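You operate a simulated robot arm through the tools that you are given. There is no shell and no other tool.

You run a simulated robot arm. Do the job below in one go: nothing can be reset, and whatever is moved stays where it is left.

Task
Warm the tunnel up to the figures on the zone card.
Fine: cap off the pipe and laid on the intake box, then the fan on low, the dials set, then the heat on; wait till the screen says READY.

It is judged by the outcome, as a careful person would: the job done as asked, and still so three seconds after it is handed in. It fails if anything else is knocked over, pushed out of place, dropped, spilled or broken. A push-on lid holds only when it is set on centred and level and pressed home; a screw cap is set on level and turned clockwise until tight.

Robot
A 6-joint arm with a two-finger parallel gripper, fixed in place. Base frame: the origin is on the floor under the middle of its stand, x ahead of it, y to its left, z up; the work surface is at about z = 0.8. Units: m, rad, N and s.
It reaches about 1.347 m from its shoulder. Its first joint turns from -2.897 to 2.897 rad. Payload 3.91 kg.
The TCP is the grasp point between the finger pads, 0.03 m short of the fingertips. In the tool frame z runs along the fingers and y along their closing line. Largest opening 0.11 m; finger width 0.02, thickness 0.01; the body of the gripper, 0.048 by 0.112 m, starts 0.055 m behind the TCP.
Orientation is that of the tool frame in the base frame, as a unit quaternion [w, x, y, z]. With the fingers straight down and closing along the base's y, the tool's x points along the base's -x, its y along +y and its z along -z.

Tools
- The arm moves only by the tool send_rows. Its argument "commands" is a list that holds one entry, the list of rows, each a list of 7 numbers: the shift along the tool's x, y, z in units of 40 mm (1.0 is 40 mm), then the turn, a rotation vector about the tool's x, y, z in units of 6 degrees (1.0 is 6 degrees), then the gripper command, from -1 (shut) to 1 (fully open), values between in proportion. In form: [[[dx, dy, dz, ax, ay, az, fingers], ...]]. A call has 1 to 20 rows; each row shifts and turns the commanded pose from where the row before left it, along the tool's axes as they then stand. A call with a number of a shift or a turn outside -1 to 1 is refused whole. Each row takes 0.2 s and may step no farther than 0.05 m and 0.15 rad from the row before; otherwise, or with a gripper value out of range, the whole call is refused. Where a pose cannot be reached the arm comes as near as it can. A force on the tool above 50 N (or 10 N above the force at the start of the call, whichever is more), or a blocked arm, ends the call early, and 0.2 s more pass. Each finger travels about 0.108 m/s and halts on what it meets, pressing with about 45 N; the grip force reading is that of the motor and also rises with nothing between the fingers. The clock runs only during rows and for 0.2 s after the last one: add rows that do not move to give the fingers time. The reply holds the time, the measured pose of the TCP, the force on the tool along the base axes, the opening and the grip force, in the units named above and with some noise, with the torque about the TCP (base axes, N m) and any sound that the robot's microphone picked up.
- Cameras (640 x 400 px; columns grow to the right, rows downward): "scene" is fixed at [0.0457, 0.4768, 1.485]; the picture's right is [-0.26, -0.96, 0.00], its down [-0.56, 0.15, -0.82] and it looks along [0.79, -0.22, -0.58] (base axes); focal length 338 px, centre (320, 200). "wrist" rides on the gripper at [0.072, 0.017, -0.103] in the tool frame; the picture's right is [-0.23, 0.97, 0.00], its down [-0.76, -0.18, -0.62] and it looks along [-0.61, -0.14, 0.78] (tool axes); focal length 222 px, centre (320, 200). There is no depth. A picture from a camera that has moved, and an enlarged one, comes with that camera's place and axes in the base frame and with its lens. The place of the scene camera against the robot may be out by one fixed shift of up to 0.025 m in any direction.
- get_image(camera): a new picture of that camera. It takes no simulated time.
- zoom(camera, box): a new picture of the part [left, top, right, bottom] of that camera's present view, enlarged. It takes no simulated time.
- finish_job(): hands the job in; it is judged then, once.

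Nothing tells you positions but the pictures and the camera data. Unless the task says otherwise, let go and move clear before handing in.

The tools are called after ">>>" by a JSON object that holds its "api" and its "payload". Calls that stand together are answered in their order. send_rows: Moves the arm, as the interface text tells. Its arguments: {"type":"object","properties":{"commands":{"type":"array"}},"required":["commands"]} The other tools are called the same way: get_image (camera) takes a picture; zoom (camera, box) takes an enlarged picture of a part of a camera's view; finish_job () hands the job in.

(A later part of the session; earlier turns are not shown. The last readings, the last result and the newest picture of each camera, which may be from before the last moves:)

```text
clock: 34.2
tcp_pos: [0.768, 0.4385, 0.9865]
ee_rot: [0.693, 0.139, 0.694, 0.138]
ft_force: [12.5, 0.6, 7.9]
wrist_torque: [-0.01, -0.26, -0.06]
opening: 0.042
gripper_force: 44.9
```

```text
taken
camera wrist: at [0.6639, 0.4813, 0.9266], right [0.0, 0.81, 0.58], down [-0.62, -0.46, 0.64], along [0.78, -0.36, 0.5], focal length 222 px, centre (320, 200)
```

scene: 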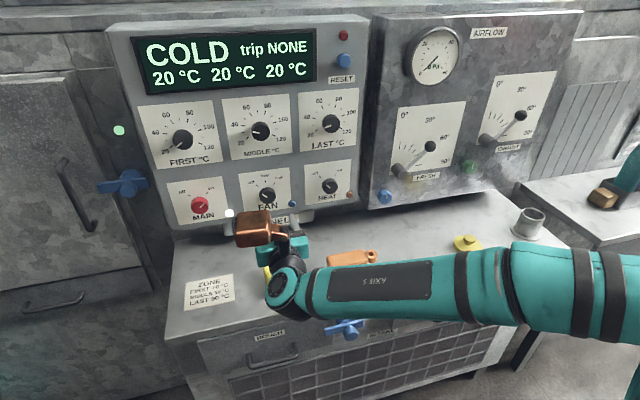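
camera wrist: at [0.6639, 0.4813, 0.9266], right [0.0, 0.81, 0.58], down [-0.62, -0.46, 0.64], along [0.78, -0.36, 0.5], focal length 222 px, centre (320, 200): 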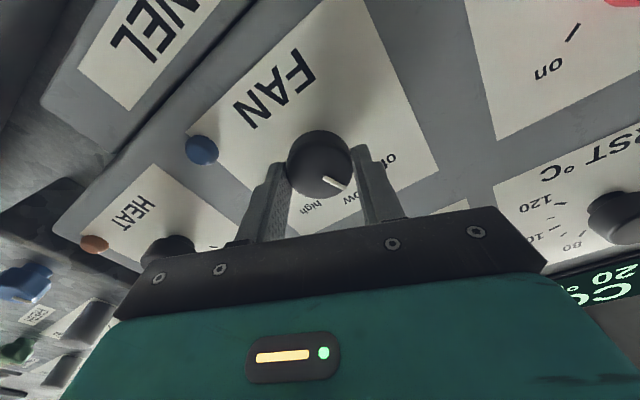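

The knob is turning with the fingers. Finishing the remaining 22.5°.

>>> {"api": "send_rows", "payload": {"commands": [[[0, 0, 0, 0, 0, 0.75, -1], [0, 0, 0, 0, 0, 0.75, -1], [0, 0, 0, 0, 0, 0.75, -1], [0, 0, 0, 0, 0, 0.75, -1], [0, 0, 0, 0, 0, 0.75, -1], [0, 0, 0, 0, 0, 0, -1]]]}}

>>> {"api": "zoom", "payload": {"camera": "wrist", "box": [220, 80, 420, 230]}}

>>> {"api": "get_image", "payload": {"camera": "scene"}}

```text
clock: 35.4
tcp_pos: [0.767, 0.4396, 0.986]
ee_rot: [0.652, 0.269, 0.66, 0.258]
ft_force: [11.5, -34.6, -6.2]
wrist_torque: [-0.06, -0.34, -1.45]
opening: 0.0415
gripper_force: 45.5
out of reach, approached as far as the arm can: row 5
stopped in row 6: the force on the tool passed its limit at 68 N (the readings are from after the stop); the commanded pose is now the measured one
```

```text
2.67 times, centred on (320, 155) of wrist
camera zoom: at [0.6641, 0.5015, 0.9477], right [0.02, 0.55, 0.84], down [-0.62, -0.65, 0.44], along [0.78, -0.53, 0.33], focal length 592 px, centre (320, 320)
```

zoom: 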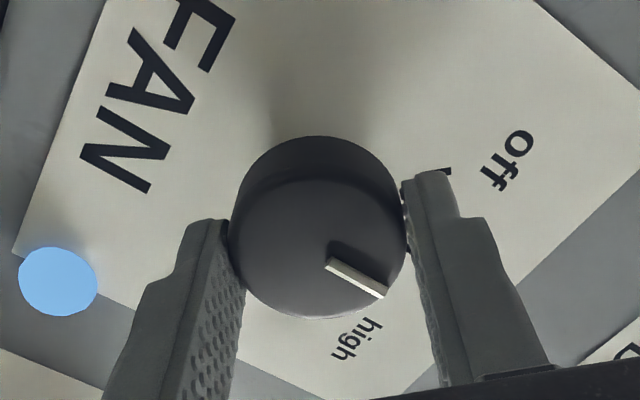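

```text
taken
```

scene: 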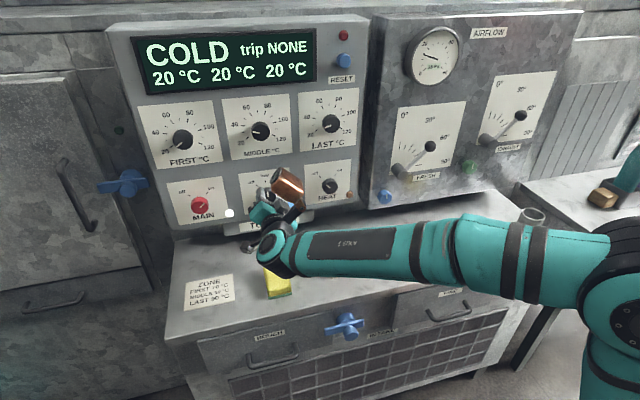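

The FAN lamp is lit and the pointer is upright at LOW, though the arm hit a reach limit near 45° roll. I'll release and back off, then check.

>>> {"api": "send_rows", "payload": {"commands": [[[0, 0, 0, 0, 0, 0, -0.1], [0, 0, 0, 0, 0, 0, 0.3], [0, 0, 0, 0, 0, 0, 0.3], [0, 0, 0, 0, 0, 0, 0.3]]]}}

>>> {"api": "send_rows", "payload": {"commands": [[[0, 0, -0.5, 0, 0, 0, 0.3], [0, 0, -0.8, 0, 0, 0, 0.3], [0, 0, -0.8, 0, 0, 0, 0.3], [0, 0, 0, 0, 0, 0, 0.3]]]}}

>>> {"api": "get_image", "payload": {"camera": "scene"}}

>>> {"api": "get_image", "payload": {"camera": "wrist"}}

```text
clock: 36.4
tcp_pos: [0.7658, 0.4432, 0.9871]
ee_rot: [0.652, 0.268, 0.66, 0.26]
ft_force: [0.4, -0.7, 0.3]
wrist_torque: [0.02, 0.01, -0.03]
opening: 0.0715
gripper_force: 0.1
```

```text
clock: 37.4
tcp_pos: [0.6814, 0.4412, 0.9876]
ee_rot: [0.652, 0.267, 0.66, 0.26]
ft_force: [-0.1, 0.3, 0.6]
wrist_torque: [0.01, 0.0, -0.01]
opening: 0.0713
gripper_force: 0.1
```

```text
taken
```

scene: 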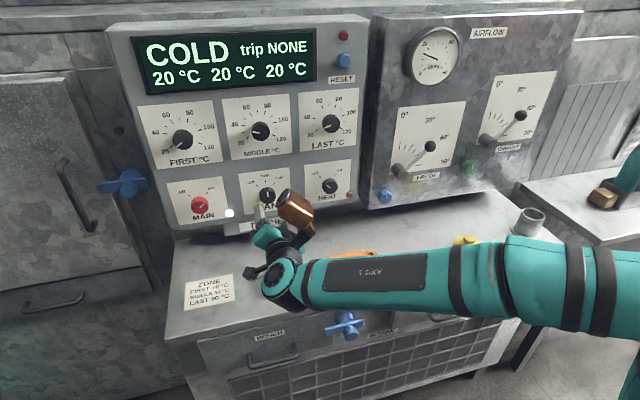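

```text
taken
camera wrist: at [0.5781, 0.5025, 0.9485], right [0.02, 0.55, 0.84], down [-0.62, -0.65, 0.44], along [0.78, -0.53, 0.33], focal length 222 px, centre (320, 200)
```

wrist: 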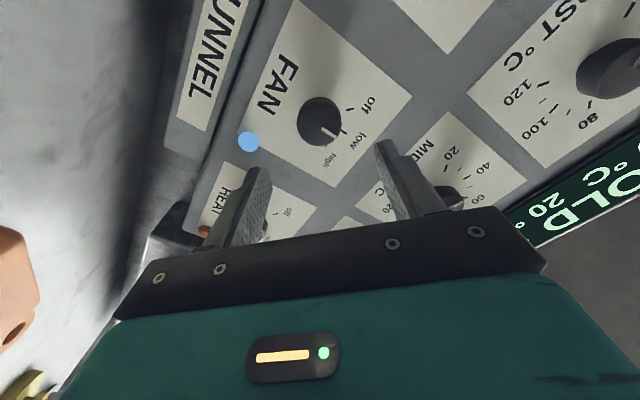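

>>> {"api": "zoom", "payload": {"camera": "wrist", "box": [240, 60, 400, 180]}}

>>> {"api": "zoom", "payload": {"camera": "scene", "box": [400, 15, 540, 100]}}

>>> {"api": "zoom", "payload": {"camera": "scene", "box": [220, 160, 320, 230]}}

```text
3.33 times, centred on (320, 120) of wrist
camera zoom: at [0.5781, 0.5025, 0.9485], right [0.02, 0.55, 0.84], down [-0.62, -0.65, 0.44], along [0.78, -0.53, 0.33], focal length 740 px, centre (320, 467)
```

zoom: 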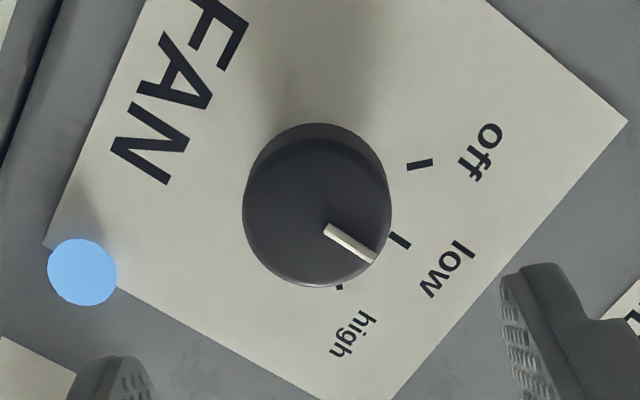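

```text
4.57 times, centred on (470, 58) of scene
camera zoom: at [0.0457, 0.4768, 1.485], right [-0.26, -0.96, 0.0], down [-0.56, 0.15, -0.82], along [0.79, -0.22, -0.58], focal length 1547 px, centre (-366, 851)
```

zoom: 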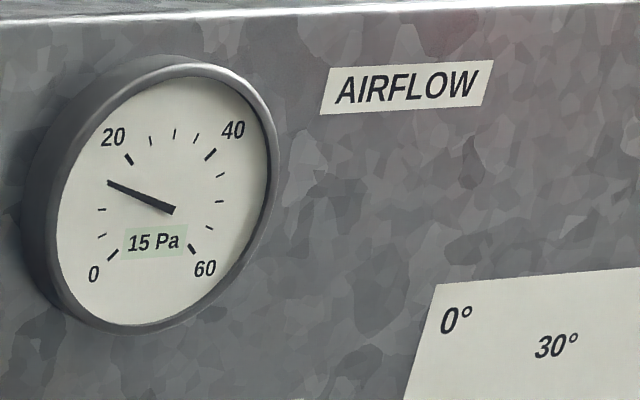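

```text
5.71 times, centred on (270, 195) of scene
camera zoom: at [0.0457, 0.4768, 1.485], right [-0.26, -0.96, 0.0], down [-0.56, 0.15, -0.82], along [0.79, -0.22, -0.58], focal length 1934 px, centre (606, 229)
```

zoom: 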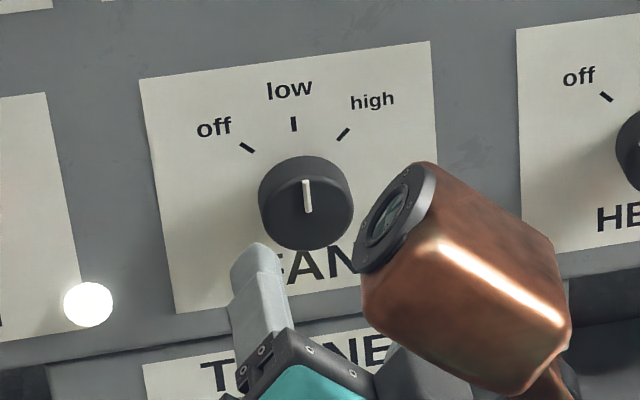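

FAN reads LOW and airflow shows 15 Pa with no trip. Next is the FIRST dial, which needs about 135° clockwise, so I'll roll the hand counter-clockwise to give myself turning range.

>>> {"api": "send_rows", "payload": {"commands": [[[0, 0, 0, 0, 0, -1, 0.3], [0, 0, 0, 0, 0, -1, 0.3], [0, 0, 0, 0, 0, -1, 0.3], [0, 0, 0, 0, 0, -1, 0.3], [0, 0, 0, 0, 0, -1, 0.3], [0, 0, 0, 0, 0, -1, 0.3], [0, 0, 0, 0, 0, -1, 0.3], [0, 0, 0, 0, 0, 0, 0.3]]]}}

```text
clock: 39.2
tcp_pos: [0.6808, 0.4424, 0.987]
ee_rot: [0.702, 0.013, 0.712, 0.008]
ft_force: [-0.5, 0.1, 0.3]
wrist_torque: [-0.02, -0.01, 0.02]
opening: 0.0715
gripper_force: 0.0
```

>>> {"api": "send_rows", "payload": {"commands": [[[0, 0, 0, 0, -0.135, -0.28, 0.3], [-0.87, 0.82, 0, 0, 0, 0, 0.3], [-0.87, 0.82, 0, 0, 0, 0, 0.3], [-0.87, 0.82, 0, 0, 0, 0, 0.3], [-0.87, 0.82, 0, 0, 0, 0, 0.3], [-0.87, 0.82, 0, 0, 0, 0, 0.3], [0, 0, 0, 0, 0, 0, 0.3]]]}}

>>> {"api": "get_image", "payload": {"camera": "wrist"}}

>>> {"api": "get_image", "payload": {"camera": "scene"}}

```text
clock: 40.8
tcp_pos: [0.682, 0.6052, 1.1617]
ee_rot: [0.707, 0.003, 0.707, -0.002]
ft_force: [0.7, -0.4, -0.8]
wrist_torque: [-0.01, 0.0, 0.01]
opening: 0.0715
gripper_force: 0.0
```

```text
taken
camera wrist: at [0.579, 0.6227, 1.0885], right [0.01, 0.97, 0.23], down [-0.62, -0.17, 0.76], along [0.78, -0.15, 0.61], focal length 222 px, centre (320, 200)
```

wrist: 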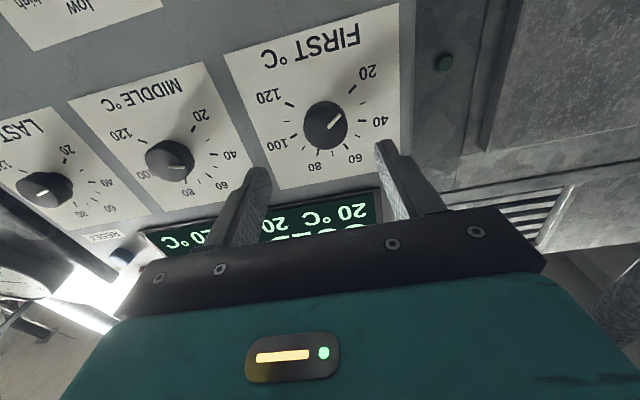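

```text
taken
```

scene: 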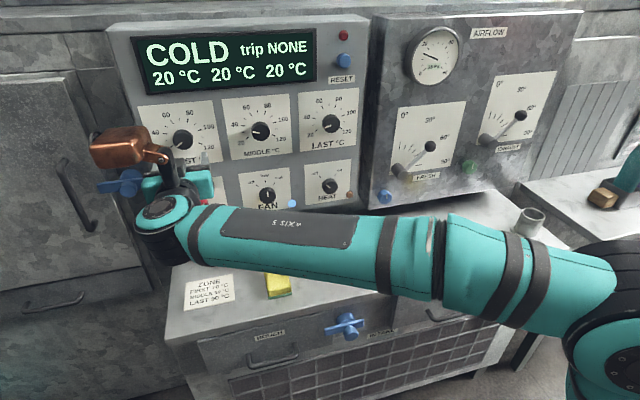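

>>> {"api": "zoom", "payload": {"camera": "wrist", "box": [240, 60, 400, 180]}}

>>> {"api": "zoom", "payload": {"camera": "wrist", "box": [0, 60, 260, 240]}}

```text
3.33 times, centred on (320, 120) of wrist
camera zoom: at [0.579, 0.6227, 1.0885], right [0.01, 0.97, 0.23], down [-0.62, -0.17, 0.76], along [0.78, -0.15, 0.61], focal length 740 px, centre (320, 467)
```

zoom: 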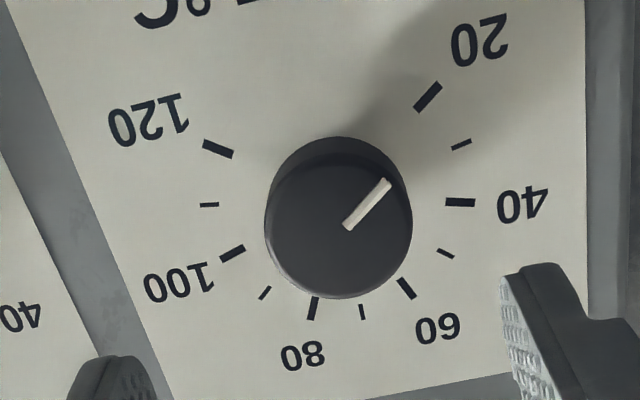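

```text
2.22 times, centred on (130, 150) of wrist
camera zoom: at [0.579, 0.6227, 1.0885], right [0.01, 0.97, 0.23], down [-0.62, -0.17, 0.76], along [0.78, -0.15, 0.61], focal length 494 px, centre (742, 311)
```

zoom: 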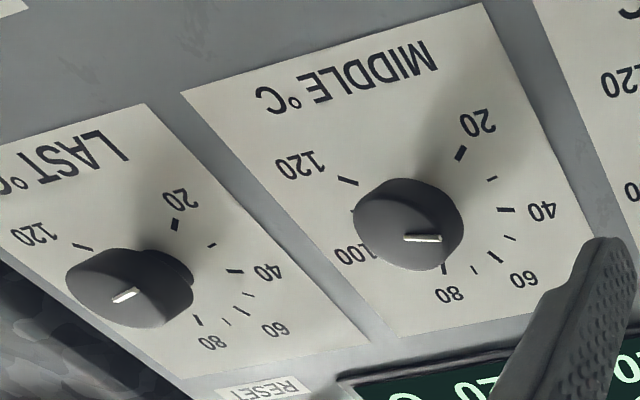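

FIRST knob front is at about (0.787, 0.609, 1.166). The scale is about 2.52°/°C: 20 is at -126° and 70 is straight up. I'll roll to about -102° and slide the fingers around it.

>>> {"api": "send_rows", "payload": {"commands": [[[-0.1, 0.08, 0, 0, 0, -1, 0.3], [0, 0, 0, 0, 0, -1, 0.3], [0, 0, 0, 0, 0, -1, 0.3], [0, 0, 0, 0, 0, -1, 0.3], [0, 0, 0, 0, 0, -1, 0.3], [0, 0, 0, 0, 0, -1, 0.3], [0, 0, 0, 0, 0, -1, 0.3], [0, 0, 0, 0, 0, -1, 0.3], [0, 0, 0, 0, 0, -1, 0.3], [0, 0, 0, 0, 0, -1, 0.3], [0, 0, 0, 0, 0, -1, 0.3], [0, 0, 0, 0, 0, -1, 0.3], [0, 0, 0, 0, 0, -1, 0.3], [0, 0, 0, 0, 0, -1, 0.3], [0, 0, 0, 0, 0, -1, 0.3], [0, 0, 0, 0, 0, -1, 0.3], [0, 0, 0, 0, 0, -1, 0.3], [0, 0, 0, 0, 0, 0, 0.3]]]}}

>>> {"api": "get_image", "payload": {"camera": "wrist"}}

>>> {"api": "get_image", "payload": {"camera": "scene"}}

```text
clock: 44.6
tcp_pos: [0.6826, 0.6094, 1.1651]
ee_rot: [-0.443, 0.548, -0.446, 0.551]
ft_force: [-1.1, 0.3, 0.9]
wrist_torque: [-0.01, 0.01, 0.0]
opening: 0.0715
gripper_force: 0.1
```

```text
taken
camera wrist: at [0.5782, 0.5352, 1.1648], right [0.0, 0.02, -1.0], down [-0.62, 0.79, 0.02], along [0.79, 0.62, 0.01], focal length 222 px, centre (320, 200)
```

wrist: 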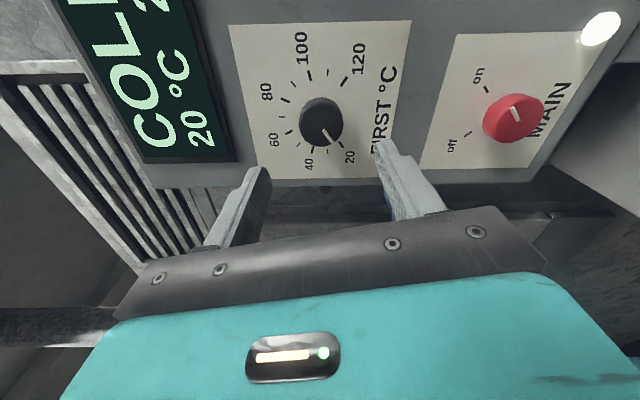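

```text
taken
```

scene: 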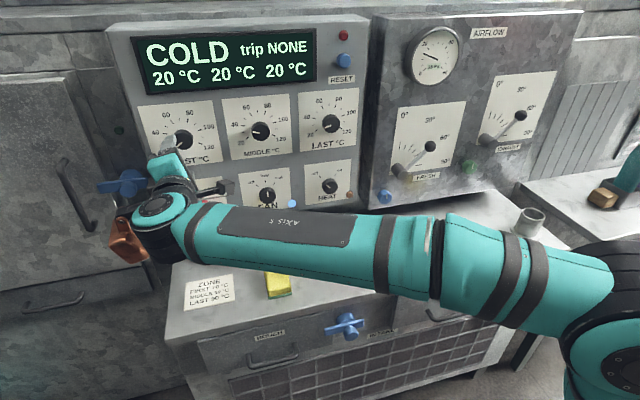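

Aligned. Advancing and closing on the FIRST knob.

>>> {"api": "send_rows", "payload": {"commands": [[[0, 0, 0.8, 0, 0, 0, 0.3], [0, 0, 0.8, 0, 0, 0, 0.3], [0, 0, 0.5, 0, 0, 0, 0.3], [0, 0, 0, 0, 0, 0, 0.3], [0, 0, 0, 0, 0, 0, -1], [0, 0, 0, 0, 0, 0, -1], [0, 0, 0, 0, 0, 0, -1], [0, 0, 0, 0, 0, 0, -1]]]}}

>>> {"api": "get_image", "payload": {"camera": "wrist"}}

```text
clock: 46.4
tcp_pos: [0.7679, 0.6104, 1.1647]
ee_rot: [-0.443, 0.548, -0.447, 0.55]
ft_force: [4.8, 2.4, 3.4]
wrist_torque: [-0.01, -0.02, 0.16]
opening: 0.0415
gripper_force: 44.7
```

```text
taken
camera wrist: at [0.6646, 0.5359, 1.1635], right [0.0, 0.02, -1.0], down [-0.62, 0.79, 0.02], along [0.79, 0.62, 0.01], focal length 222 px, centre (320, 200)
```

wrist: 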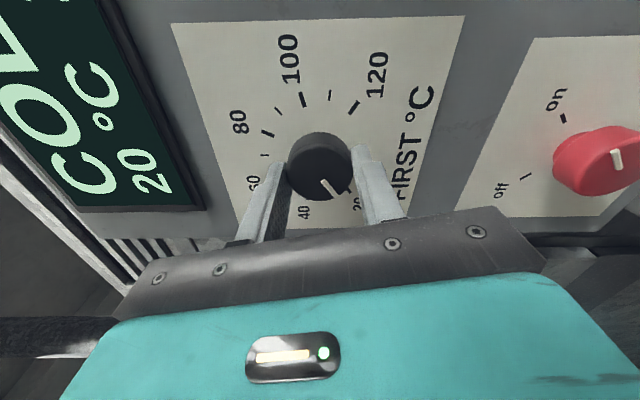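

Gripped at 41.5 mm. Turning clockwise in a first stage of 81°.

>>> {"api": "send_rows", "payload": {"commands": [[[0, 0, 0, 0, 0, 0.9, -1], [0, 0, 0, 0, 0, 0.9, -1], [0, 0, 0, 0, 0, 0.9, -1], [0, 0, 0, 0, 0, 0.9, -1], [0, 0, 0, 0, 0, 0.9, -1], [0, 0, 0, 0, 0, 0.9, -1], [0, 0, 0, 0, 0, 0.9, -1], [0, 0, 0, 0, 0, 0.9, -1], [0, 0, 0, 0, 0, 0.9, -1], [0, 0, 0, 0, 0, 0.9, -1], [0, 0, 0, 0, 0, 0.9, -1], [0, 0, 0, 0, 0, 0.9, -1], [0, 0, 0, 0, 0, 0.9, -1], [0, 0, 0, 0, 0, 0.9, -1], [0, 0, 0, 0, 0, 0.9, -1], [0, 0, 0, 0, 0, 0, -1]]]}}

>>> {"api": "zoom", "payload": {"camera": "wrist", "box": [220, 80, 420, 230]}}

```text
clock: 49.8
tcp_pos: [0.7673, 0.6099, 1.1653]
ee_rot: [0.695, -0.126, 0.696, -0.13]
ft_force: [6.2, 11.0, 1.2]
wrist_torque: [0.02, -0.12, 0.42]
opening: 0.0413
gripper_force: 44.9
```

```text
2.67 times, centred on (320, 155) of wrist
camera zoom: at [0.6641, 0.5993, 1.0917], right [0.01, 0.99, -0.14], down [-0.62, 0.11, 0.78], along [0.78, 0.08, 0.62], focal length 592 px, centre (320, 320)
```

zoom: 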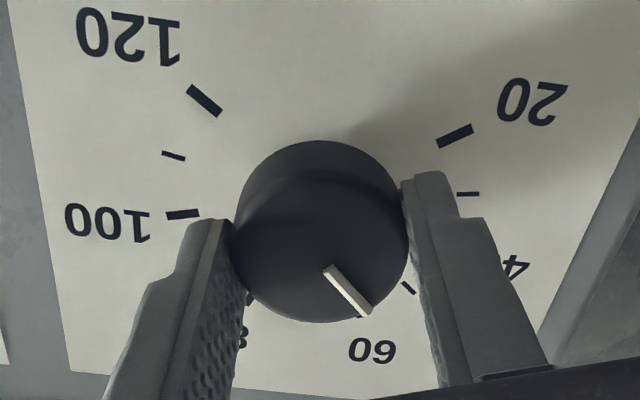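

Pointer is at about -46° and tracking well. Turning the remaining 46°.

>>> {"api": "send_rows", "payload": {"commands": [[[0, 0, 0, 0, 0, 0.95, -1], [0, 0, 0, 0, 0, 0.95, -1], [0, 0, 0, 0, 0, 0.95, -1], [0, 0, 0, 0, 0, 0.95, -1], [0, 0, 0, 0, 0, 0.95, -1], [0, 0, 0, 0, 0, 0, -1]]]}}

```text
clock: 51.2
tcp_pos: [0.7666, 0.6099, 1.1649]
ee_rot: [0.705, 0.049, 0.706, 0.045]
ft_force: [18.3, 21.5, 3.7]
wrist_torque: [0.01, -0.03, 0.74]
opening: 0.0412
gripper_force: 45.1
```

>>> {"api": "send_rows", "payload": {"commands": [[[0, 0, 0, 0, 0, 0.95, -1], [0, 0, 0, 0, 0, 0.95, -1], [0, 0, 0, 0, 0, 0.95, -1], [0, 0, 0, 0, 0, 0, -1]]]}}

>>> {"api": "zoom", "payload": {"camera": "wrist", "box": [220, 80, 420, 230]}}

```text
clock: 52.2
tcp_pos: [0.7665, 0.6094, 1.1653]
ee_rot: [0.691, 0.153, 0.691, 0.15]
ft_force: [26.4, 27.4, 12.9]
wrist_torque: [-0.01, -0.17, 0.84]
opening: 0.041
gripper_force: 45.6
```

```text
2.67 times, centred on (320, 155) of wrist
camera zoom: at [0.6643, 0.6549, 1.1066], right [0.0, 0.79, 0.61], down [-0.63, -0.48, 0.62], along [0.78, -0.39, 0.49], focal length 592 px, centre (320, 320)
```

zoom: 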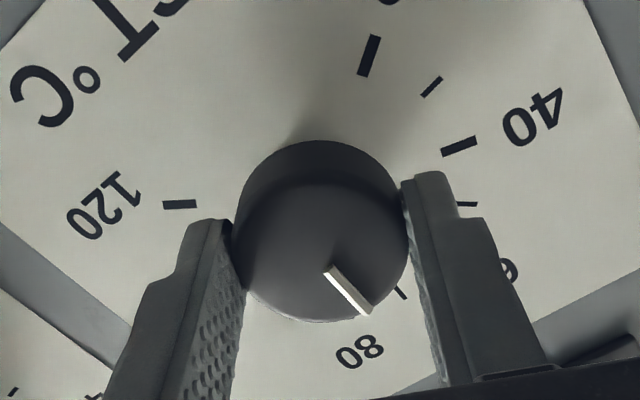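

Turned about 126° in total. I'll release, back off and read the dial.

>>> {"api": "send_rows", "payload": {"commands": [[[0, 0, 0, 0, 0, 0, -0.1], [0, 0, 0, 0, 0, 0, 0.3], [0, 0, 0, 0, 0, 0, 0.3], [0, 0, -0.5, 0, 0, 0, 0.3], [0, 0, -0.8, 0, 0, 0, 0.3], [0, 0, -0.8, 0, 0, 0, 0.3], [0, 0, 0, 0, 0, 0, 0.3]]]}}

>>> {"api": "zoom", "payload": {"camera": "wrist", "box": [240, 60, 400, 180]}}

>>> {"api": "zoom", "payload": {"camera": "scene", "box": [100, 80, 240, 180]}}

```text
clock: 53.8
tcp_pos: [0.6847, 0.6104, 1.1659]
ee_rot: [0.691, 0.154, 0.69, 0.148]
ft_force: [-0.2, 0.1, 0.4]
wrist_torque: [-0.03, 0.04, -0.02]
opening: 0.0714
gripper_force: 0.1
```

```text
3.33 times, centred on (320, 120) of wrist
camera zoom: at [0.5818, 0.6548, 1.1075], right [0.01, 0.79, 0.61], down [-0.63, -0.48, 0.62], along [0.78, -0.39, 0.49], focal length 740 px, centre (320, 467)
```

zoom: 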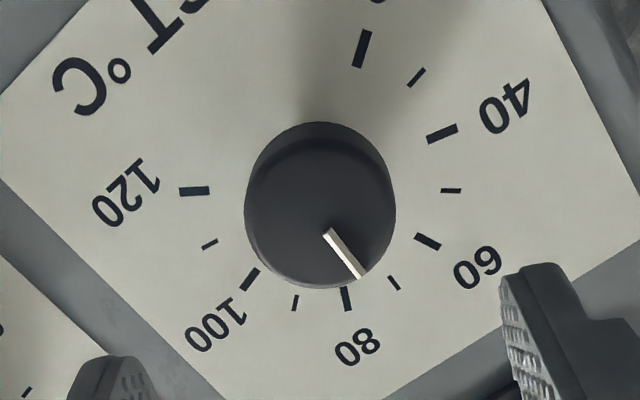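

```text
4.00 times, centred on (170, 130) of scene
camera zoom: at [0.0457, 0.4768, 1.485], right [-0.26, -0.96, 0.0], down [-0.56, 0.15, -0.82], along [0.79, -0.22, -0.58], focal length 1353 px, centre (920, 480)
```

zoom: 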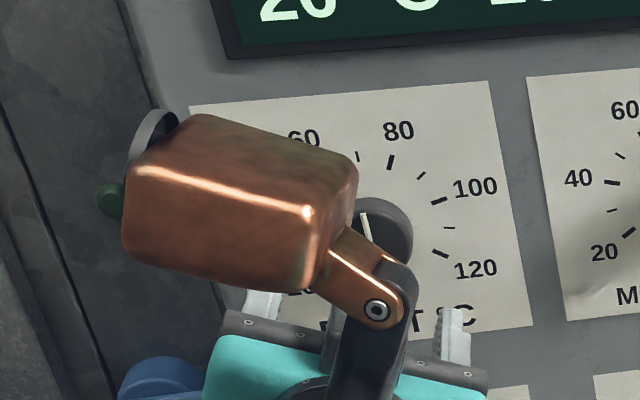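

The pointer is near 70, perhaps a degree or two past it. I'll roll back and move to the MIDDLE dial so the scene camera can see FIRST clearly.

>>> {"api": "send_rows", "payload": {"commands": [[[0, 0, 0, 0, 0, -1, 0.3], [0, 0, 0, 0, 0, -1, 0.3], [0, 0, 0, 0, 0, -1, 0.3], [0, 0, 0, 0, 0, -1, 0.3], [0, 0, 0, 0, 0, -0.12, 0.3], [0, -0.86, 0, 0, 0, 0, 0.3], [0, -0.86, 0, 0, 0, 0, 0.3], [0, -0.86, 0, 0, 0, 0, 0.3], [0, -0.86, 0, 0, 0, 0, 0.3], [0, -0.86, 0, 0, 0, 0, 0.3], [0, 0, 0, 0, 0, 0, 0.3]]]}}

>>> {"api": "zoom", "payload": {"camera": "wrist", "box": [240, 60, 400, 180]}}

>>> {"api": "zoom", "payload": {"camera": "scene", "box": [140, 90, 230, 170]}}

>>> {"api": "get_image", "payload": {"camera": "wrist"}}

```text
clock: 56.2
tcp_pos: [0.683, 0.4394, 1.1682]
ee_rot: [0.707, 0.002, 0.707, -0.002]
ft_force: [0.1, -0.2, -0.2]
wrist_torque: [0.01, 0.03, 0.05]
opening: 0.0717
gripper_force: 0.0
```

```text
3.33 times, centred on (320, 120) of wrist
camera zoom: at [0.58, 0.4563, 1.0955], right [0.01, 0.97, 0.23], down [-0.62, -0.17, 0.76], along [0.78, -0.15, 0.61], focal length 740 px, centre (320, 467)
```

zoom: 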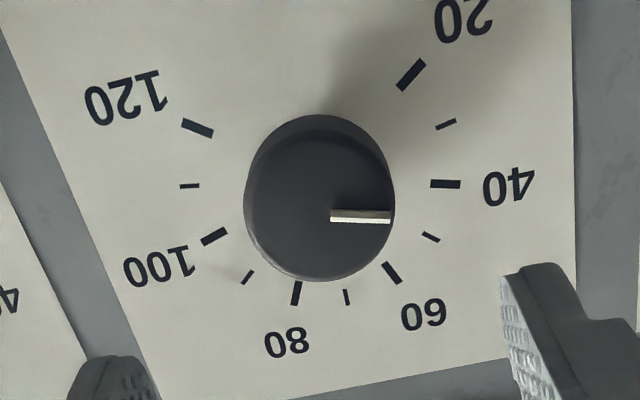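

```text
5.00 times, centred on (185, 130) of scene
camera zoom: at [0.0457, 0.4768, 1.485], right [-0.26, -0.96, 0.0], down [-0.56, 0.15, -0.82], along [0.79, -0.22, -0.58], focal length 1692 px, centre (995, 550)
```

zoom: 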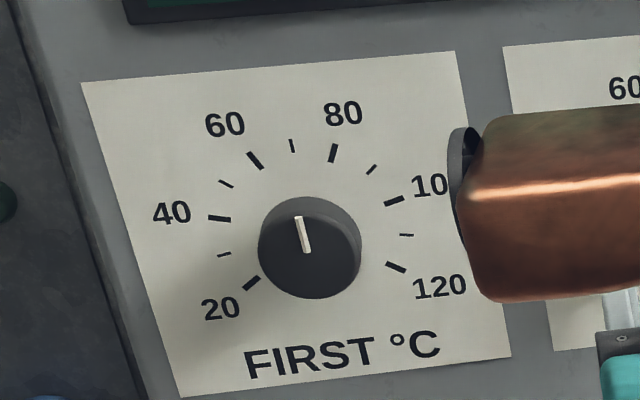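

```text
taken
camera wrist: at [0.58, 0.4563, 1.0955], right [0.01, 0.97, 0.23], down [-0.62, -0.17, 0.76], along [0.78, -0.15, 0.61], focal length 222 px, centre (320, 200)
```

wrist: 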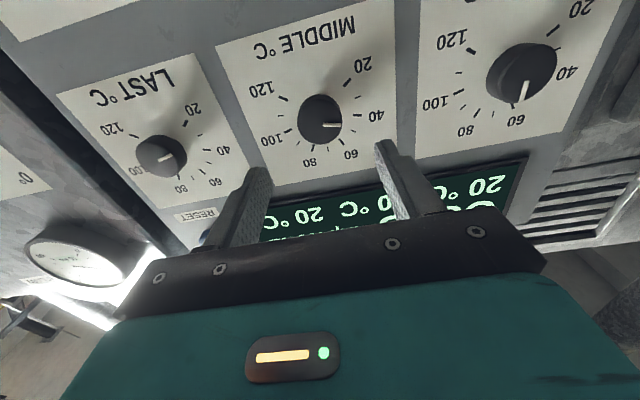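

>>> {"api": "zoom", "payload": {"camera": "scene", "box": [165, 105, 205, 155]}}

>>> {"api": "zoom", "payload": {"camera": "wrist", "box": [430, 20, 600, 140]}}

```text
8.00 times, centred on (185, 130) of scene
camera zoom: at [0.0457, 0.4768, 1.485], right [-0.26, -0.96, 0.0], down [-0.56, 0.15, -0.82], along [0.79, -0.22, -0.58], focal length 2707 px, centre (1400, 760)
```

zoom: 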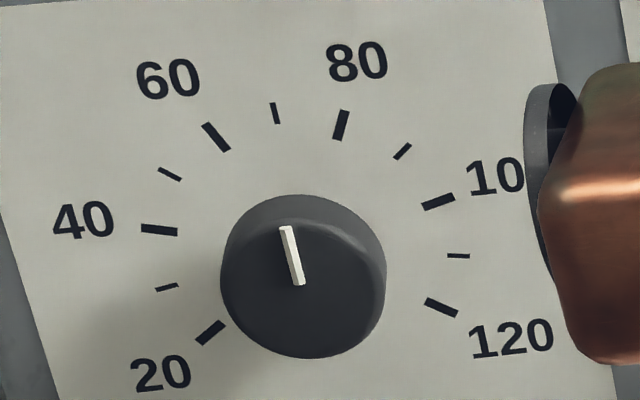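

```text
3.33 times, centred on (515, 80) of wrist
camera zoom: at [0.58, 0.4563, 1.0955], right [0.01, 0.97, 0.23], down [-0.62, -0.17, 0.76], along [0.78, -0.15, 0.61], focal length 740 px, centre (-330, 600)
```

zoom: 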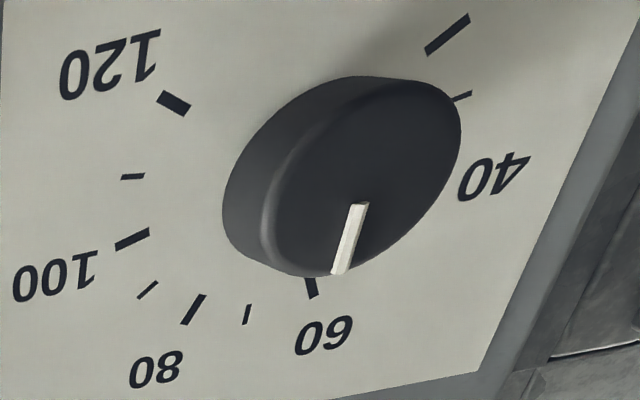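

FIRST reads about 70 (pointer vertical within about a degree). MIDDLE's pointer measures about -77° (≈40 °C) and 50 °C sits at -50.4°, so it needs about +26.5°. Gripping MIDDLE now.

>>> {"api": "send_rows", "payload": {"commands": [[[0.05, -0.02, 0.8, 0, 0, 0, 0.3], [0, 0, 0.8, 0, 0, 0, 0.3], [0, 0, 0.5, 0, 0, 0, 0.3], [0, 0, 0, 0, 0, 0, 0.3], [0, 0, 0, 0, 0, 0, -1], [0, 0, 0, 0, 0, 0, -1], [0, 0, 0, 0, 0, 0, -1], [0, 0, 0, 0, 0, 0, -1]]]}}

>>> {"api": "get_image", "payload": {"camera": "wrist"}}

```text
clock: 57.8
tcp_pos: [0.7656, 0.4388, 1.1634]
ee_rot: [0.706, -0.004, 0.708, 0.001]
ft_force: [10.3, 47.8, 8.3]
wrist_torque: [-0.14, 0.37, 1.54]
opening: 0.0409
gripper_force: 45.1
stopped in row 7: the force on the tool passed its limit at 52 N (the readings are from after the stop); the commanded pose is now the measured one
```

```text
taken
camera wrist: at [0.6631, 0.4547, 1.0902], right [0.0, 0.97, 0.22], down [-0.62, -0.18, 0.76], along [0.78, -0.14, 0.61], focal length 222 px, centre (320, 200)
```

wrist: 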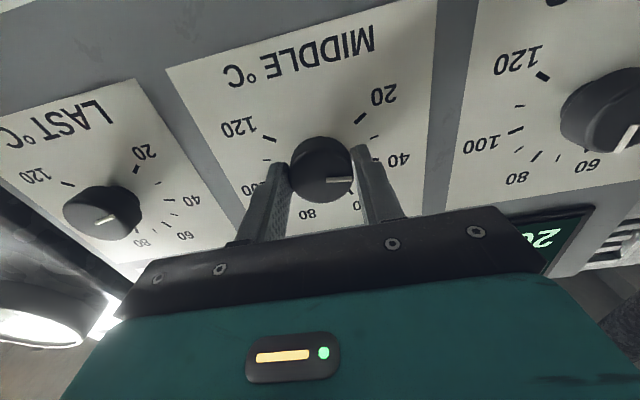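

The grip was slightly off-centre (sideways force), so the knob centre is a millimetre or two further +y. I'll open, shift and re-grip.

>>> {"api": "send_rows", "payload": {"commands": [[[0, 0, 0, 0, 0, 0, -0.15], [0, 0, 0, 0, 0, 0, 0], [0, 0, 0, 0, 0, 0, 0], [0, 0, 0, 0, 0, 0, 0]]]}}

```text
clock: 58.8
tcp_pos: [0.767, 0.4359, 1.1632]
ee_rot: [0.707, 0.0, 0.708, -0.001]
ft_force: [0.3, -0.3, 0.2]
wrist_torque: [0.04, 0.03, -0.01]
opening: 0.0547
gripper_force: 0.0
```

>>> {"api": "send_rows", "payload": {"commands": [[[-0.06, 0.09, 0, 0, 0, 0, 0], [0, 0, 0, 0, 0, 0, 0], [0, 0, 0, 0, 0, 0, 0]]]}}

>>> {"api": "send_rows", "payload": {"commands": [[[0, 0, 0, 0, 0, 0, -1], [0, 0, 0, 0, 0, 0, -1], [0, 0, 0, 0, 0, 0, -1]]]}}

>>> {"api": "get_image", "payload": {"camera": "wrist"}}

```text
clock: 59.6
tcp_pos: [0.7666, 0.4378, 1.1653]
ee_rot: [0.706, 0.0, 0.708, -0.002]
ft_force: [-0.7, 0.1, 0.7]
wrist_torque: [0.03, -0.01, 0.01]
opening: 0.0549
gripper_force: 0.0
```

```text
clock: 60.4
tcp_pos: [0.767, 0.44, 1.1654]
ee_rot: [0.707, 0.0, 0.708, -0.001]
ft_force: [6.6, 15.1, 2.4]
wrist_torque: [0.0, 0.11, 0.62]
opening: 0.0414
gripper_force: 44.4
```

```text
taken
camera wrist: at [0.6635, 0.4556, 1.0935], right [0.0, 0.97, 0.23], down [-0.62, -0.17, 0.76], along [0.78, -0.14, 0.61], focal length 222 px, centre (320, 200)
```

wrist: 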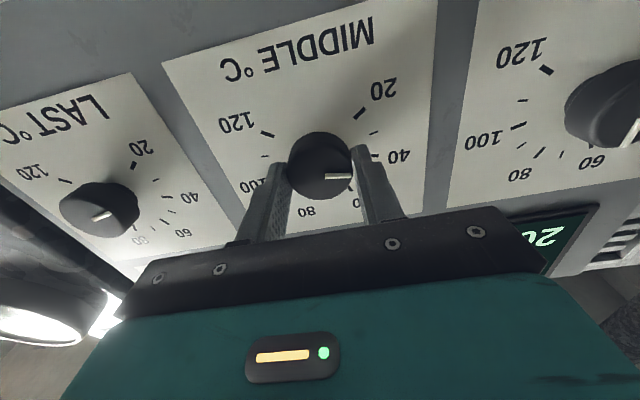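

>>> {"api": "zoom", "payload": {"camera": "wrist", "box": [220, 80, 420, 230]}}

```text
2.67 times, centred on (320, 155) of wrist
camera zoom: at [0.6635, 0.4556, 1.0935], right [0.0, 0.97, 0.23], down [-0.62, -0.17, 0.76], along [0.78, -0.14, 0.61], focal length 592 px, centre (320, 320)
```

zoom: 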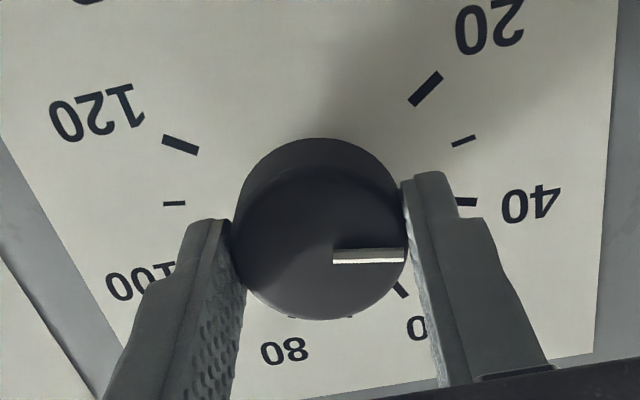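

>>> {"api": "send_rows", "payload": {"commands": [[[0, 0.01, 0, 0, 0, 0.8, -1], [0, 0, 0, 0, 0, 0.8, -1], [0, 0, 0, 0, 0, 0.8, -1], [0, 0, 0, 0, 0, 0.8, -1], [0, 0, 0, 0, 0, 0.8, -1], [0, 0, 0, 0, 0, 0.6, -1], [0, 0, 0, 0, 0, 0, -1]]]}}

>>> {"api": "zoom", "payload": {"camera": "wrist", "box": [220, 80, 420, 230]}}

>>> {"api": "zoom", "payload": {"camera": "scene", "box": [210, 80, 310, 170]}}

```text
clock: 62.0
tcp_pos: [0.7667, 0.4393, 1.166]
ee_rot: [0.686, 0.17, 0.687, 0.167]
ft_force: [1.6, 21.2, 3.0]
wrist_torque: [-0.02, -0.14, 0.55]
opening: 0.0411
gripper_force: 45.1
```

```text
2.67 times, centred on (320, 155) of wrist
camera zoom: at [0.6636, 0.4871, 1.1095], right [0.0, 0.76, 0.65], down [-0.62, -0.51, 0.59], along [0.78, -0.41, 0.47], focal length 592 px, centre (320, 320)
```

zoom: 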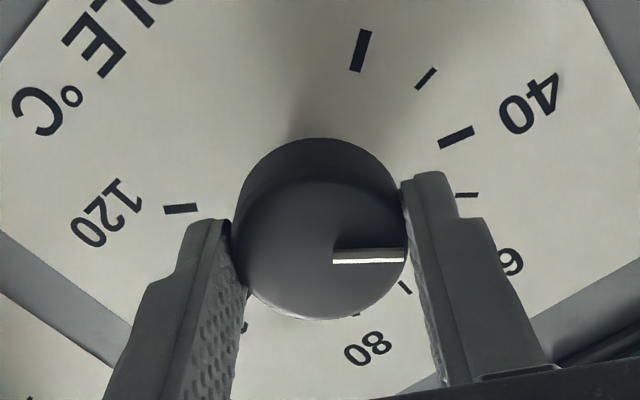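

```text
4.44 times, centred on (260, 125) of scene
camera zoom: at [0.0457, 0.4768, 1.485], right [-0.26, -0.96, 0.0], down [-0.56, 0.15, -0.82], along [0.79, -0.22, -0.58], focal length 1504 px, centre (587, 533)
```

zoom: 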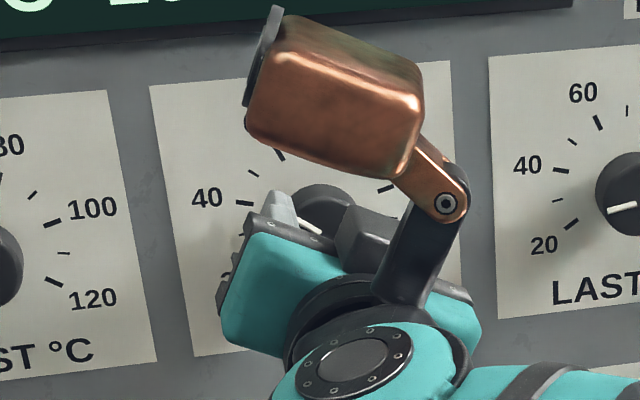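

>>> {"api": "send_rows", "payload": {"commands": [[[0, 0, 0, 0, 0, 0, -0.1], [0, 0, 0, 0, 0, 0, 0.3], [0, 0, 0, 0, 0, 0, 0.3], [0, 0, -0.5, 0, 0, 0, 0.3], [0, 0, -0.8, 0, 0, 0, 0.3], [0, 0, -0.8, 0, 0, 0, 0.3], [0, 0, 0, 0, 0, 0, 0.3]]]}}

>>> {"api": "zoom", "payload": {"camera": "wrist", "box": [270, 80, 390, 170]}}

```text
clock: 63.6
tcp_pos: [0.6813, 0.4356, 1.166]
ee_rot: [0.687, 0.17, 0.687, 0.166]
ft_force: [-0.3, 0.4, -0.9]
wrist_torque: [0.0, 0.01, -0.02]
opening: 0.0714
gripper_force: 0.0
```

```text
4.44 times, centred on (330, 125) of wrist
camera zoom: at [0.5788, 0.4853, 1.1094], right [0.0, 0.76, 0.65], down [-0.62, -0.51, 0.59], along [0.78, -0.41, 0.47], focal length 987 px, centre (276, 533)
```

zoom: 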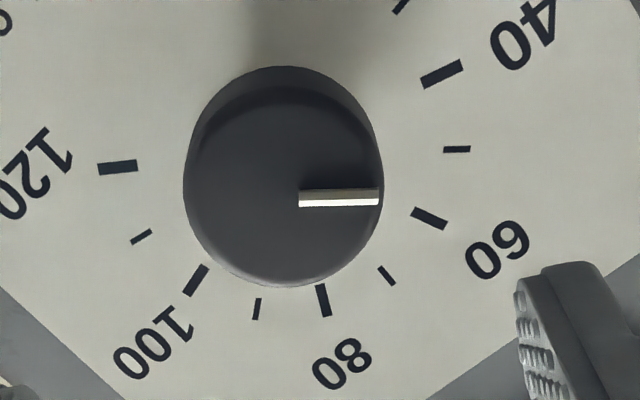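

MIDDLE's pointer measures -50°, which is 50 °C. I'll roll back and move across to the LAST dial, and use the scene camera to check MIDDLE and FIRST again.

>>> {"api": "send_rows", "payload": {"commands": [[[0, 0, 0, 0, 0, -0.92, 0.3], [0, 0, 0, 0, 0, -0.92, 0.3], [0, 0, 0, 0, 0, -0.92, 0.3], [0, 0, 0, 0, 0, -0.92, 0.3], [0, 0, 0, 0, 0, -0.92, 0.3], [0, -0.83, 0, 0, 0, 0, 0.3], [0, -0.83, 0, 0, 0, 0, 0.3], [0, -0.83, 0, 0, 0, 0, 0.3], [0, -0.83, 0, 0, 0, 0, 0.3], [0, -0.83, 0, 0, 0, 0, 0.3], [0, 0, 0, 0, 0, 0, 0.3]]]}}

>>> {"api": "zoom", "payload": {"camera": "wrist", "box": [270, 80, 390, 170]}}

>>> {"api": "get_image", "payload": {"camera": "scene"}}

>>> {"api": "zoom", "payload": {"camera": "scene", "box": [240, 105, 280, 150]}}

>>> {"api": "zoom", "payload": {"camera": "scene", "box": [165, 115, 200, 155]}}

```text
clock: 66.0
tcp_pos: [0.6828, 0.2737, 1.1679]
ee_rot: [0.707, 0.001, 0.708, -0.001]
ft_force: [-0.7, 0.6, 0.6]
wrist_torque: [0.0, 0.03, -0.01]
opening: 0.0716
gripper_force: 0.0
```

```text
4.44 times, centred on (330, 125) of wrist
camera zoom: at [0.5791, 0.289, 1.0949], right [0.0, 0.97, 0.23], down [-0.62, -0.17, 0.76], along [0.78, -0.14, 0.61], focal length 987 px, centre (276, 533)
```

zoom: 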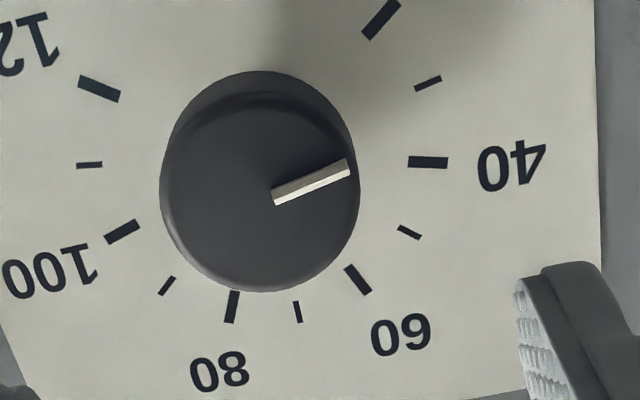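

```text
taken
```

scene: 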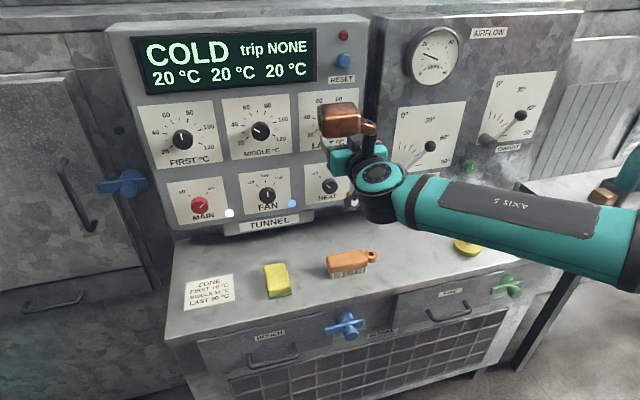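

```text
8.89 times, centred on (260, 128) of scene
camera zoom: at [0.0457, 0.4768, 1.485], right [-0.26, -0.96, 0.0], down [-0.56, 0.15, -0.82], along [0.79, -0.22, -0.58], focal length 3008 px, centre (853, 844)
```

zoom: 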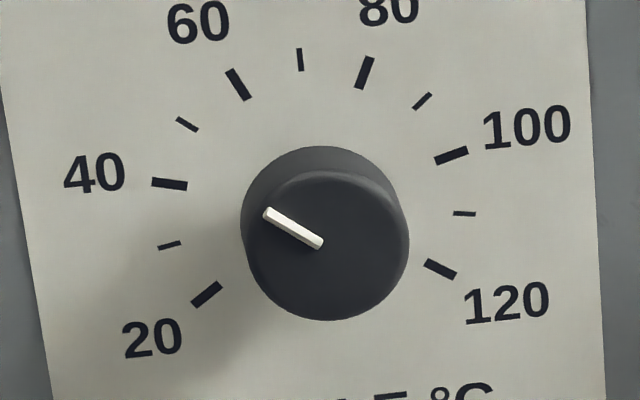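

```text
10.00 times, centred on (182, 135) of scene
camera zoom: at [0.0457, 0.4768, 1.485], right [-0.26, -0.96, 0.0], down [-0.56, 0.15, -0.82], along [0.79, -0.22, -0.58], focal length 3384 px, centre (1695, 850)
```

zoom: 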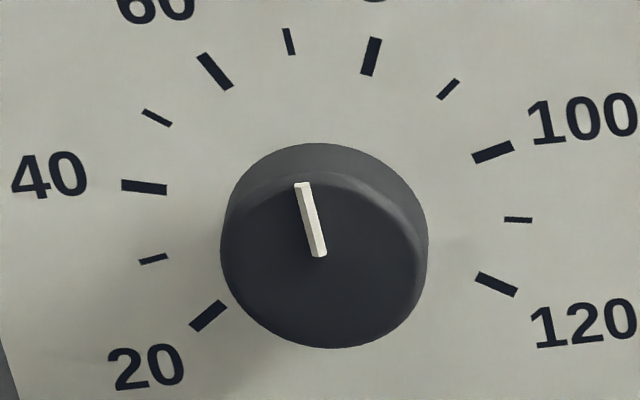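

Scene view confirms FIRST ≈ 70 and MIDDLE ≈ 50. LAST's pointer is at about -99° (≈31 °C) and 90 °C sits at +50.4°, so I'll pre-roll -126° and grip it, then turn about 149°.

>>> {"api": "send_rows", "payload": {"commands": [[[0.07, -0.085, 0, 0, 0, 0, 0.3], [0, 0, 0, 0, 0, -1, 0.3], [0, 0, 0, 0, 0, -1, 0.3], [0, 0, 0, 0, 0, -1, 0.3], [0, 0, 0, 0, 0, -1, 0.3], [0, 0, 0, 0, 0, -1, 0.3], [0, 0, 0, 0, 0, -1, 0.3], [0, 0, 0, 0, 0, -1, 0.3], [0, 0, 0, 0, 0, -1, 0.3], [0, 0, 0, 0, 0, -1, 0.3], [0, 0, 0, 0, 0, -1, 0.3], [0, 0, 0, 0, 0, -1, 0.3], [0, 0, 0, 0, 0, -1, 0.3], [0, 0, 0, 0, 0, -1, 0.3], [0, 0, 0, 0, 0, -1, 0.3], [0, 0, 0, 0, 0, -1, 0.3], [0, 0, 0, 0, 0, -1, 0.3], [0, 0, 0, 0, 0, 0, 0.3]]]}}

>>> {"api": "get_image", "payload": {"camera": "scene"}}

>>> {"api": "get_image", "payload": {"camera": "wrist"}}

```text
clock: 69.8
tcp_pos: [0.6826, 0.2697, 1.1647]
ee_rot: [-0.472, 0.525, -0.474, 0.526]
ft_force: [0.0, -0.1, 0.0]
wrist_torque: [-0.03, -0.02, 0.01]
opening: 0.0716
gripper_force: 0.1
```

```text
taken
```

scene: 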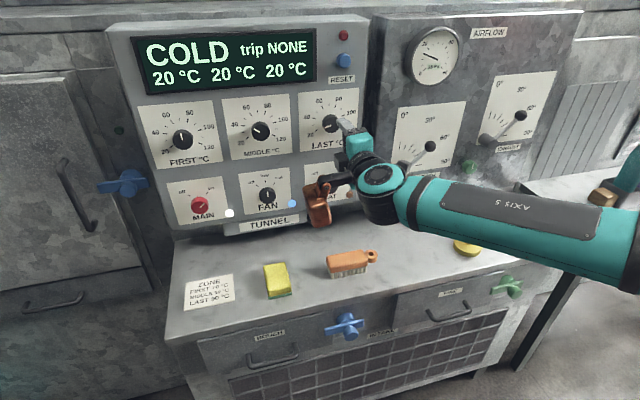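

```text
taken
camera wrist: at [0.5784, 0.195, 1.1554], right [0.0, 0.12, -0.99], down [-0.62, 0.78, 0.1], along [0.78, 0.62, 0.07], focal length 222 px, centre (320, 200)
```

wrist: 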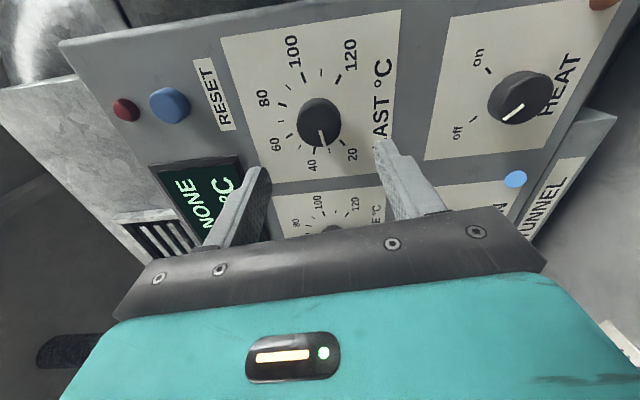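

>>> {"api": "send_rows", "payload": {"commands": [[[0, 0, 0, 0, 0, -1, 0.3], [0, 0, 0, 0, 0, -1, 0.3], [0, 0, 0, 0, 0, -1, 0.3], [0, 0, 0, 0, 0, -1, 0.3], [0, 0, 0, 0, 0, -1, 0.3], [0, 0, 0.8, 0, 0, 0, 0.3], [0, 0, 0.8, 0, 0, 0, 0.3], [0, 0, 0.5, 0, 0, 0, 0.3], [0, 0, 0, 0, 0, 0, 0.3]]]}}

>>> {"api": "get_image", "payload": {"camera": "wrist"}}

```text
clock: 71.8
tcp_pos: [0.7664, 0.2681, 1.1632]
ee_rot: [-0.319, 0.631, -0.322, 0.63]
ft_force: [0.3, -0.3, 0.2]
wrist_torque: [-0.01, 0.01, 0.0]
opening: 0.0715
gripper_force: 0.1
```

```text
taken
camera wrist: at [0.6631, 0.1986, 1.1927], right [0.0, -0.39, -0.92], down [-0.62, 0.72, -0.3], along [0.78, 0.57, -0.24], focal length 222 px, centre (320, 200)
```

wrist: 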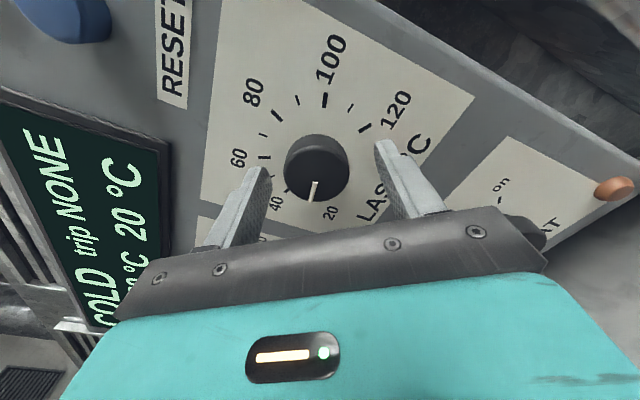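

Slight offset; I'll shift about 2–3 mm toward the knob centre and close.

>>> {"api": "send_rows", "payload": {"commands": [[[-0.01, -0.06, 0, 0, 0, 0, 0.1], [0, 0, 0, 0, 0, 0, 0.1], [0, 0, 0, 0, 0, 0, -1], [0, 0, 0, 0, 0, 0, -1], [0, 0, 0, 0, 0, 0, -1], [0, 0, 0, 0, 0, 0, -1]]]}}

>>> {"api": "zoom", "payload": {"camera": "wrist", "box": [220, 80, 420, 230]}}

```text
clock: 73.2
tcp_pos: [0.7666, 0.2703, 1.1655]
ee_rot: [-0.319, 0.63, -0.321, 0.631]
ft_force: [1.6, 1.1, 1.7]
wrist_torque: [-0.01, -0.04, 0.01]
opening: 0.0411
gripper_force: 44.8
```

```text
2.67 times, centred on (320, 155) of wrist
camera zoom: at [0.6632, 0.2008, 1.1942], right [0.0, -0.39, -0.92], down [-0.62, 0.72, -0.3], along [0.78, 0.57, -0.24], focal length 592 px, centre (320, 320)
```

zoom: 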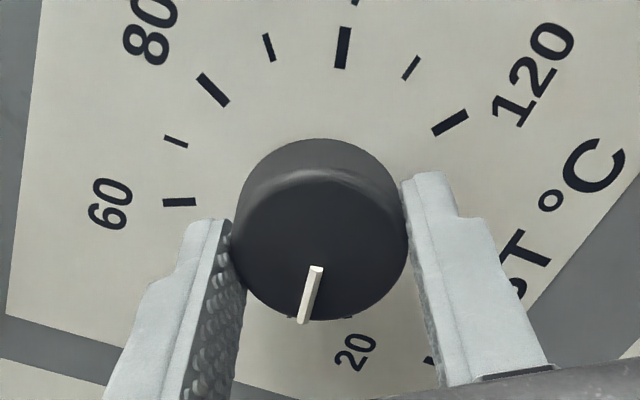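

Perfectly centred grip (forces near zero). Turning clockwise in two stages.

>>> {"api": "send_rows", "payload": {"commands": [[[0, 0, 0, 0, 0, 0.9, -1], [0, 0, 0, 0, 0, 0.9, -1], [0, 0, 0, 0, 0, 0.9, -1], [0, 0, 0, 0, 0, 0.9, -1], [0, 0, 0, 0, 0, 0.9, -1], [0, 0, 0, 0, 0, 0.9, -1], [0, 0, 0, 0, 0, 0.9, -1], [0, 0, 0, 0, 0, 0.9, -1], [0, 0, 0, 0, 0, 0.9, -1], [0, 0, 0, 0, 0, 0.9, -1], [0, 0, 0, 0, 0, 0.9, -1], [0, 0, 0, 0, 0, 0.9, -1], [0, 0, 0, 0, 0, 0.9, -1], [0, 0, 0, 0, 0, 0.9, -1], [0, 0, 0, 0, 0, 0.9, -1], [0, 0, 0, 0, 0, 0.9, -1], [0, 0, 0, 0, 0, 0.9, -1], [0, 0, 0, 0, 0, 0.9, -1], [0, 0, 0, 0, 0, 0.9, -1], [0, 0, 0, 0, 0, 0, -1]]]}}

>>> {"api": "zoom", "payload": {"camera": "wrist", "box": [220, 80, 420, 230]}}

```text
clock: 77.4
tcp_pos: [0.7666, 0.2688, 1.1654]
ee_rot: [0.692, -0.142, 0.693, -0.145]
ft_force: [2.5, -1.0, 11.0]
wrist_torque: [0.01, -0.25, -0.09]
opening: 0.041
gripper_force: 44.8
```

```text
2.67 times, centred on (320, 155) of wrist
camera zoom: at [0.6631, 0.256, 1.0924], right [0.0, 0.98, -0.18], down [-0.62, 0.14, 0.77], along [0.78, 0.11, 0.61], focal length 592 px, centre (320, 320)
```

zoom: 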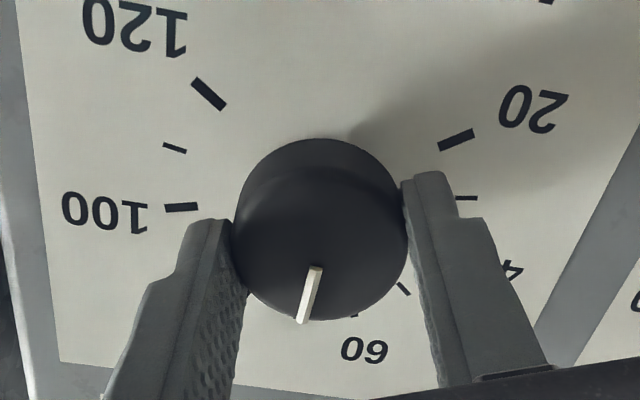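

>>> {"api": "send_rows", "payload": {"commands": [[[0, 0, 0, 0, 0, 0.88, -1], [0, 0, 0, 0, 0, 0.88, -1], [0, 0, 0, 0, 0, 0.88, -1], [0, 0, 0, 0, 0, 0.88, -1], [0, 0, 0, 0, 0, 0.88, -1], [0, 0, 0, 0, 0, 0.88, -1], [0, 0, 0, 0, 0, 0.88, -1], [0, 0, 0, 0, 0, 0.88, -1], [0, 0, 0, 0, 0, 0.88, -1], [0, 0, 0, 0, 0, 0, -1]]]}}

>>> {"api": "zoom", "payload": {"camera": "wrist", "box": [220, 80, 420, 230]}}

```text
clock: 79.6
tcp_pos: [0.767, 0.2696, 1.1653]
ee_rot: [0.692, 0.148, 0.692, 0.146]
ft_force: [-5.7, -11.8, 1.8]
wrist_torque: [0.02, -0.31, -0.59]
opening: 0.0412
gripper_force: 44.9
```

```text
2.67 times, centred on (320, 155) of wrist
camera zoom: at [0.6634, 0.3141, 1.1063], right [0.0, 0.8, 0.61], down [-0.62, -0.47, 0.62], along [0.78, -0.38, 0.5], focal length 592 px, centre (320, 320)
```

zoom: 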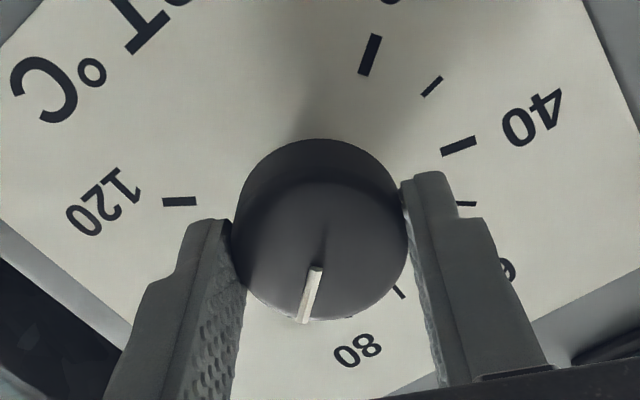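

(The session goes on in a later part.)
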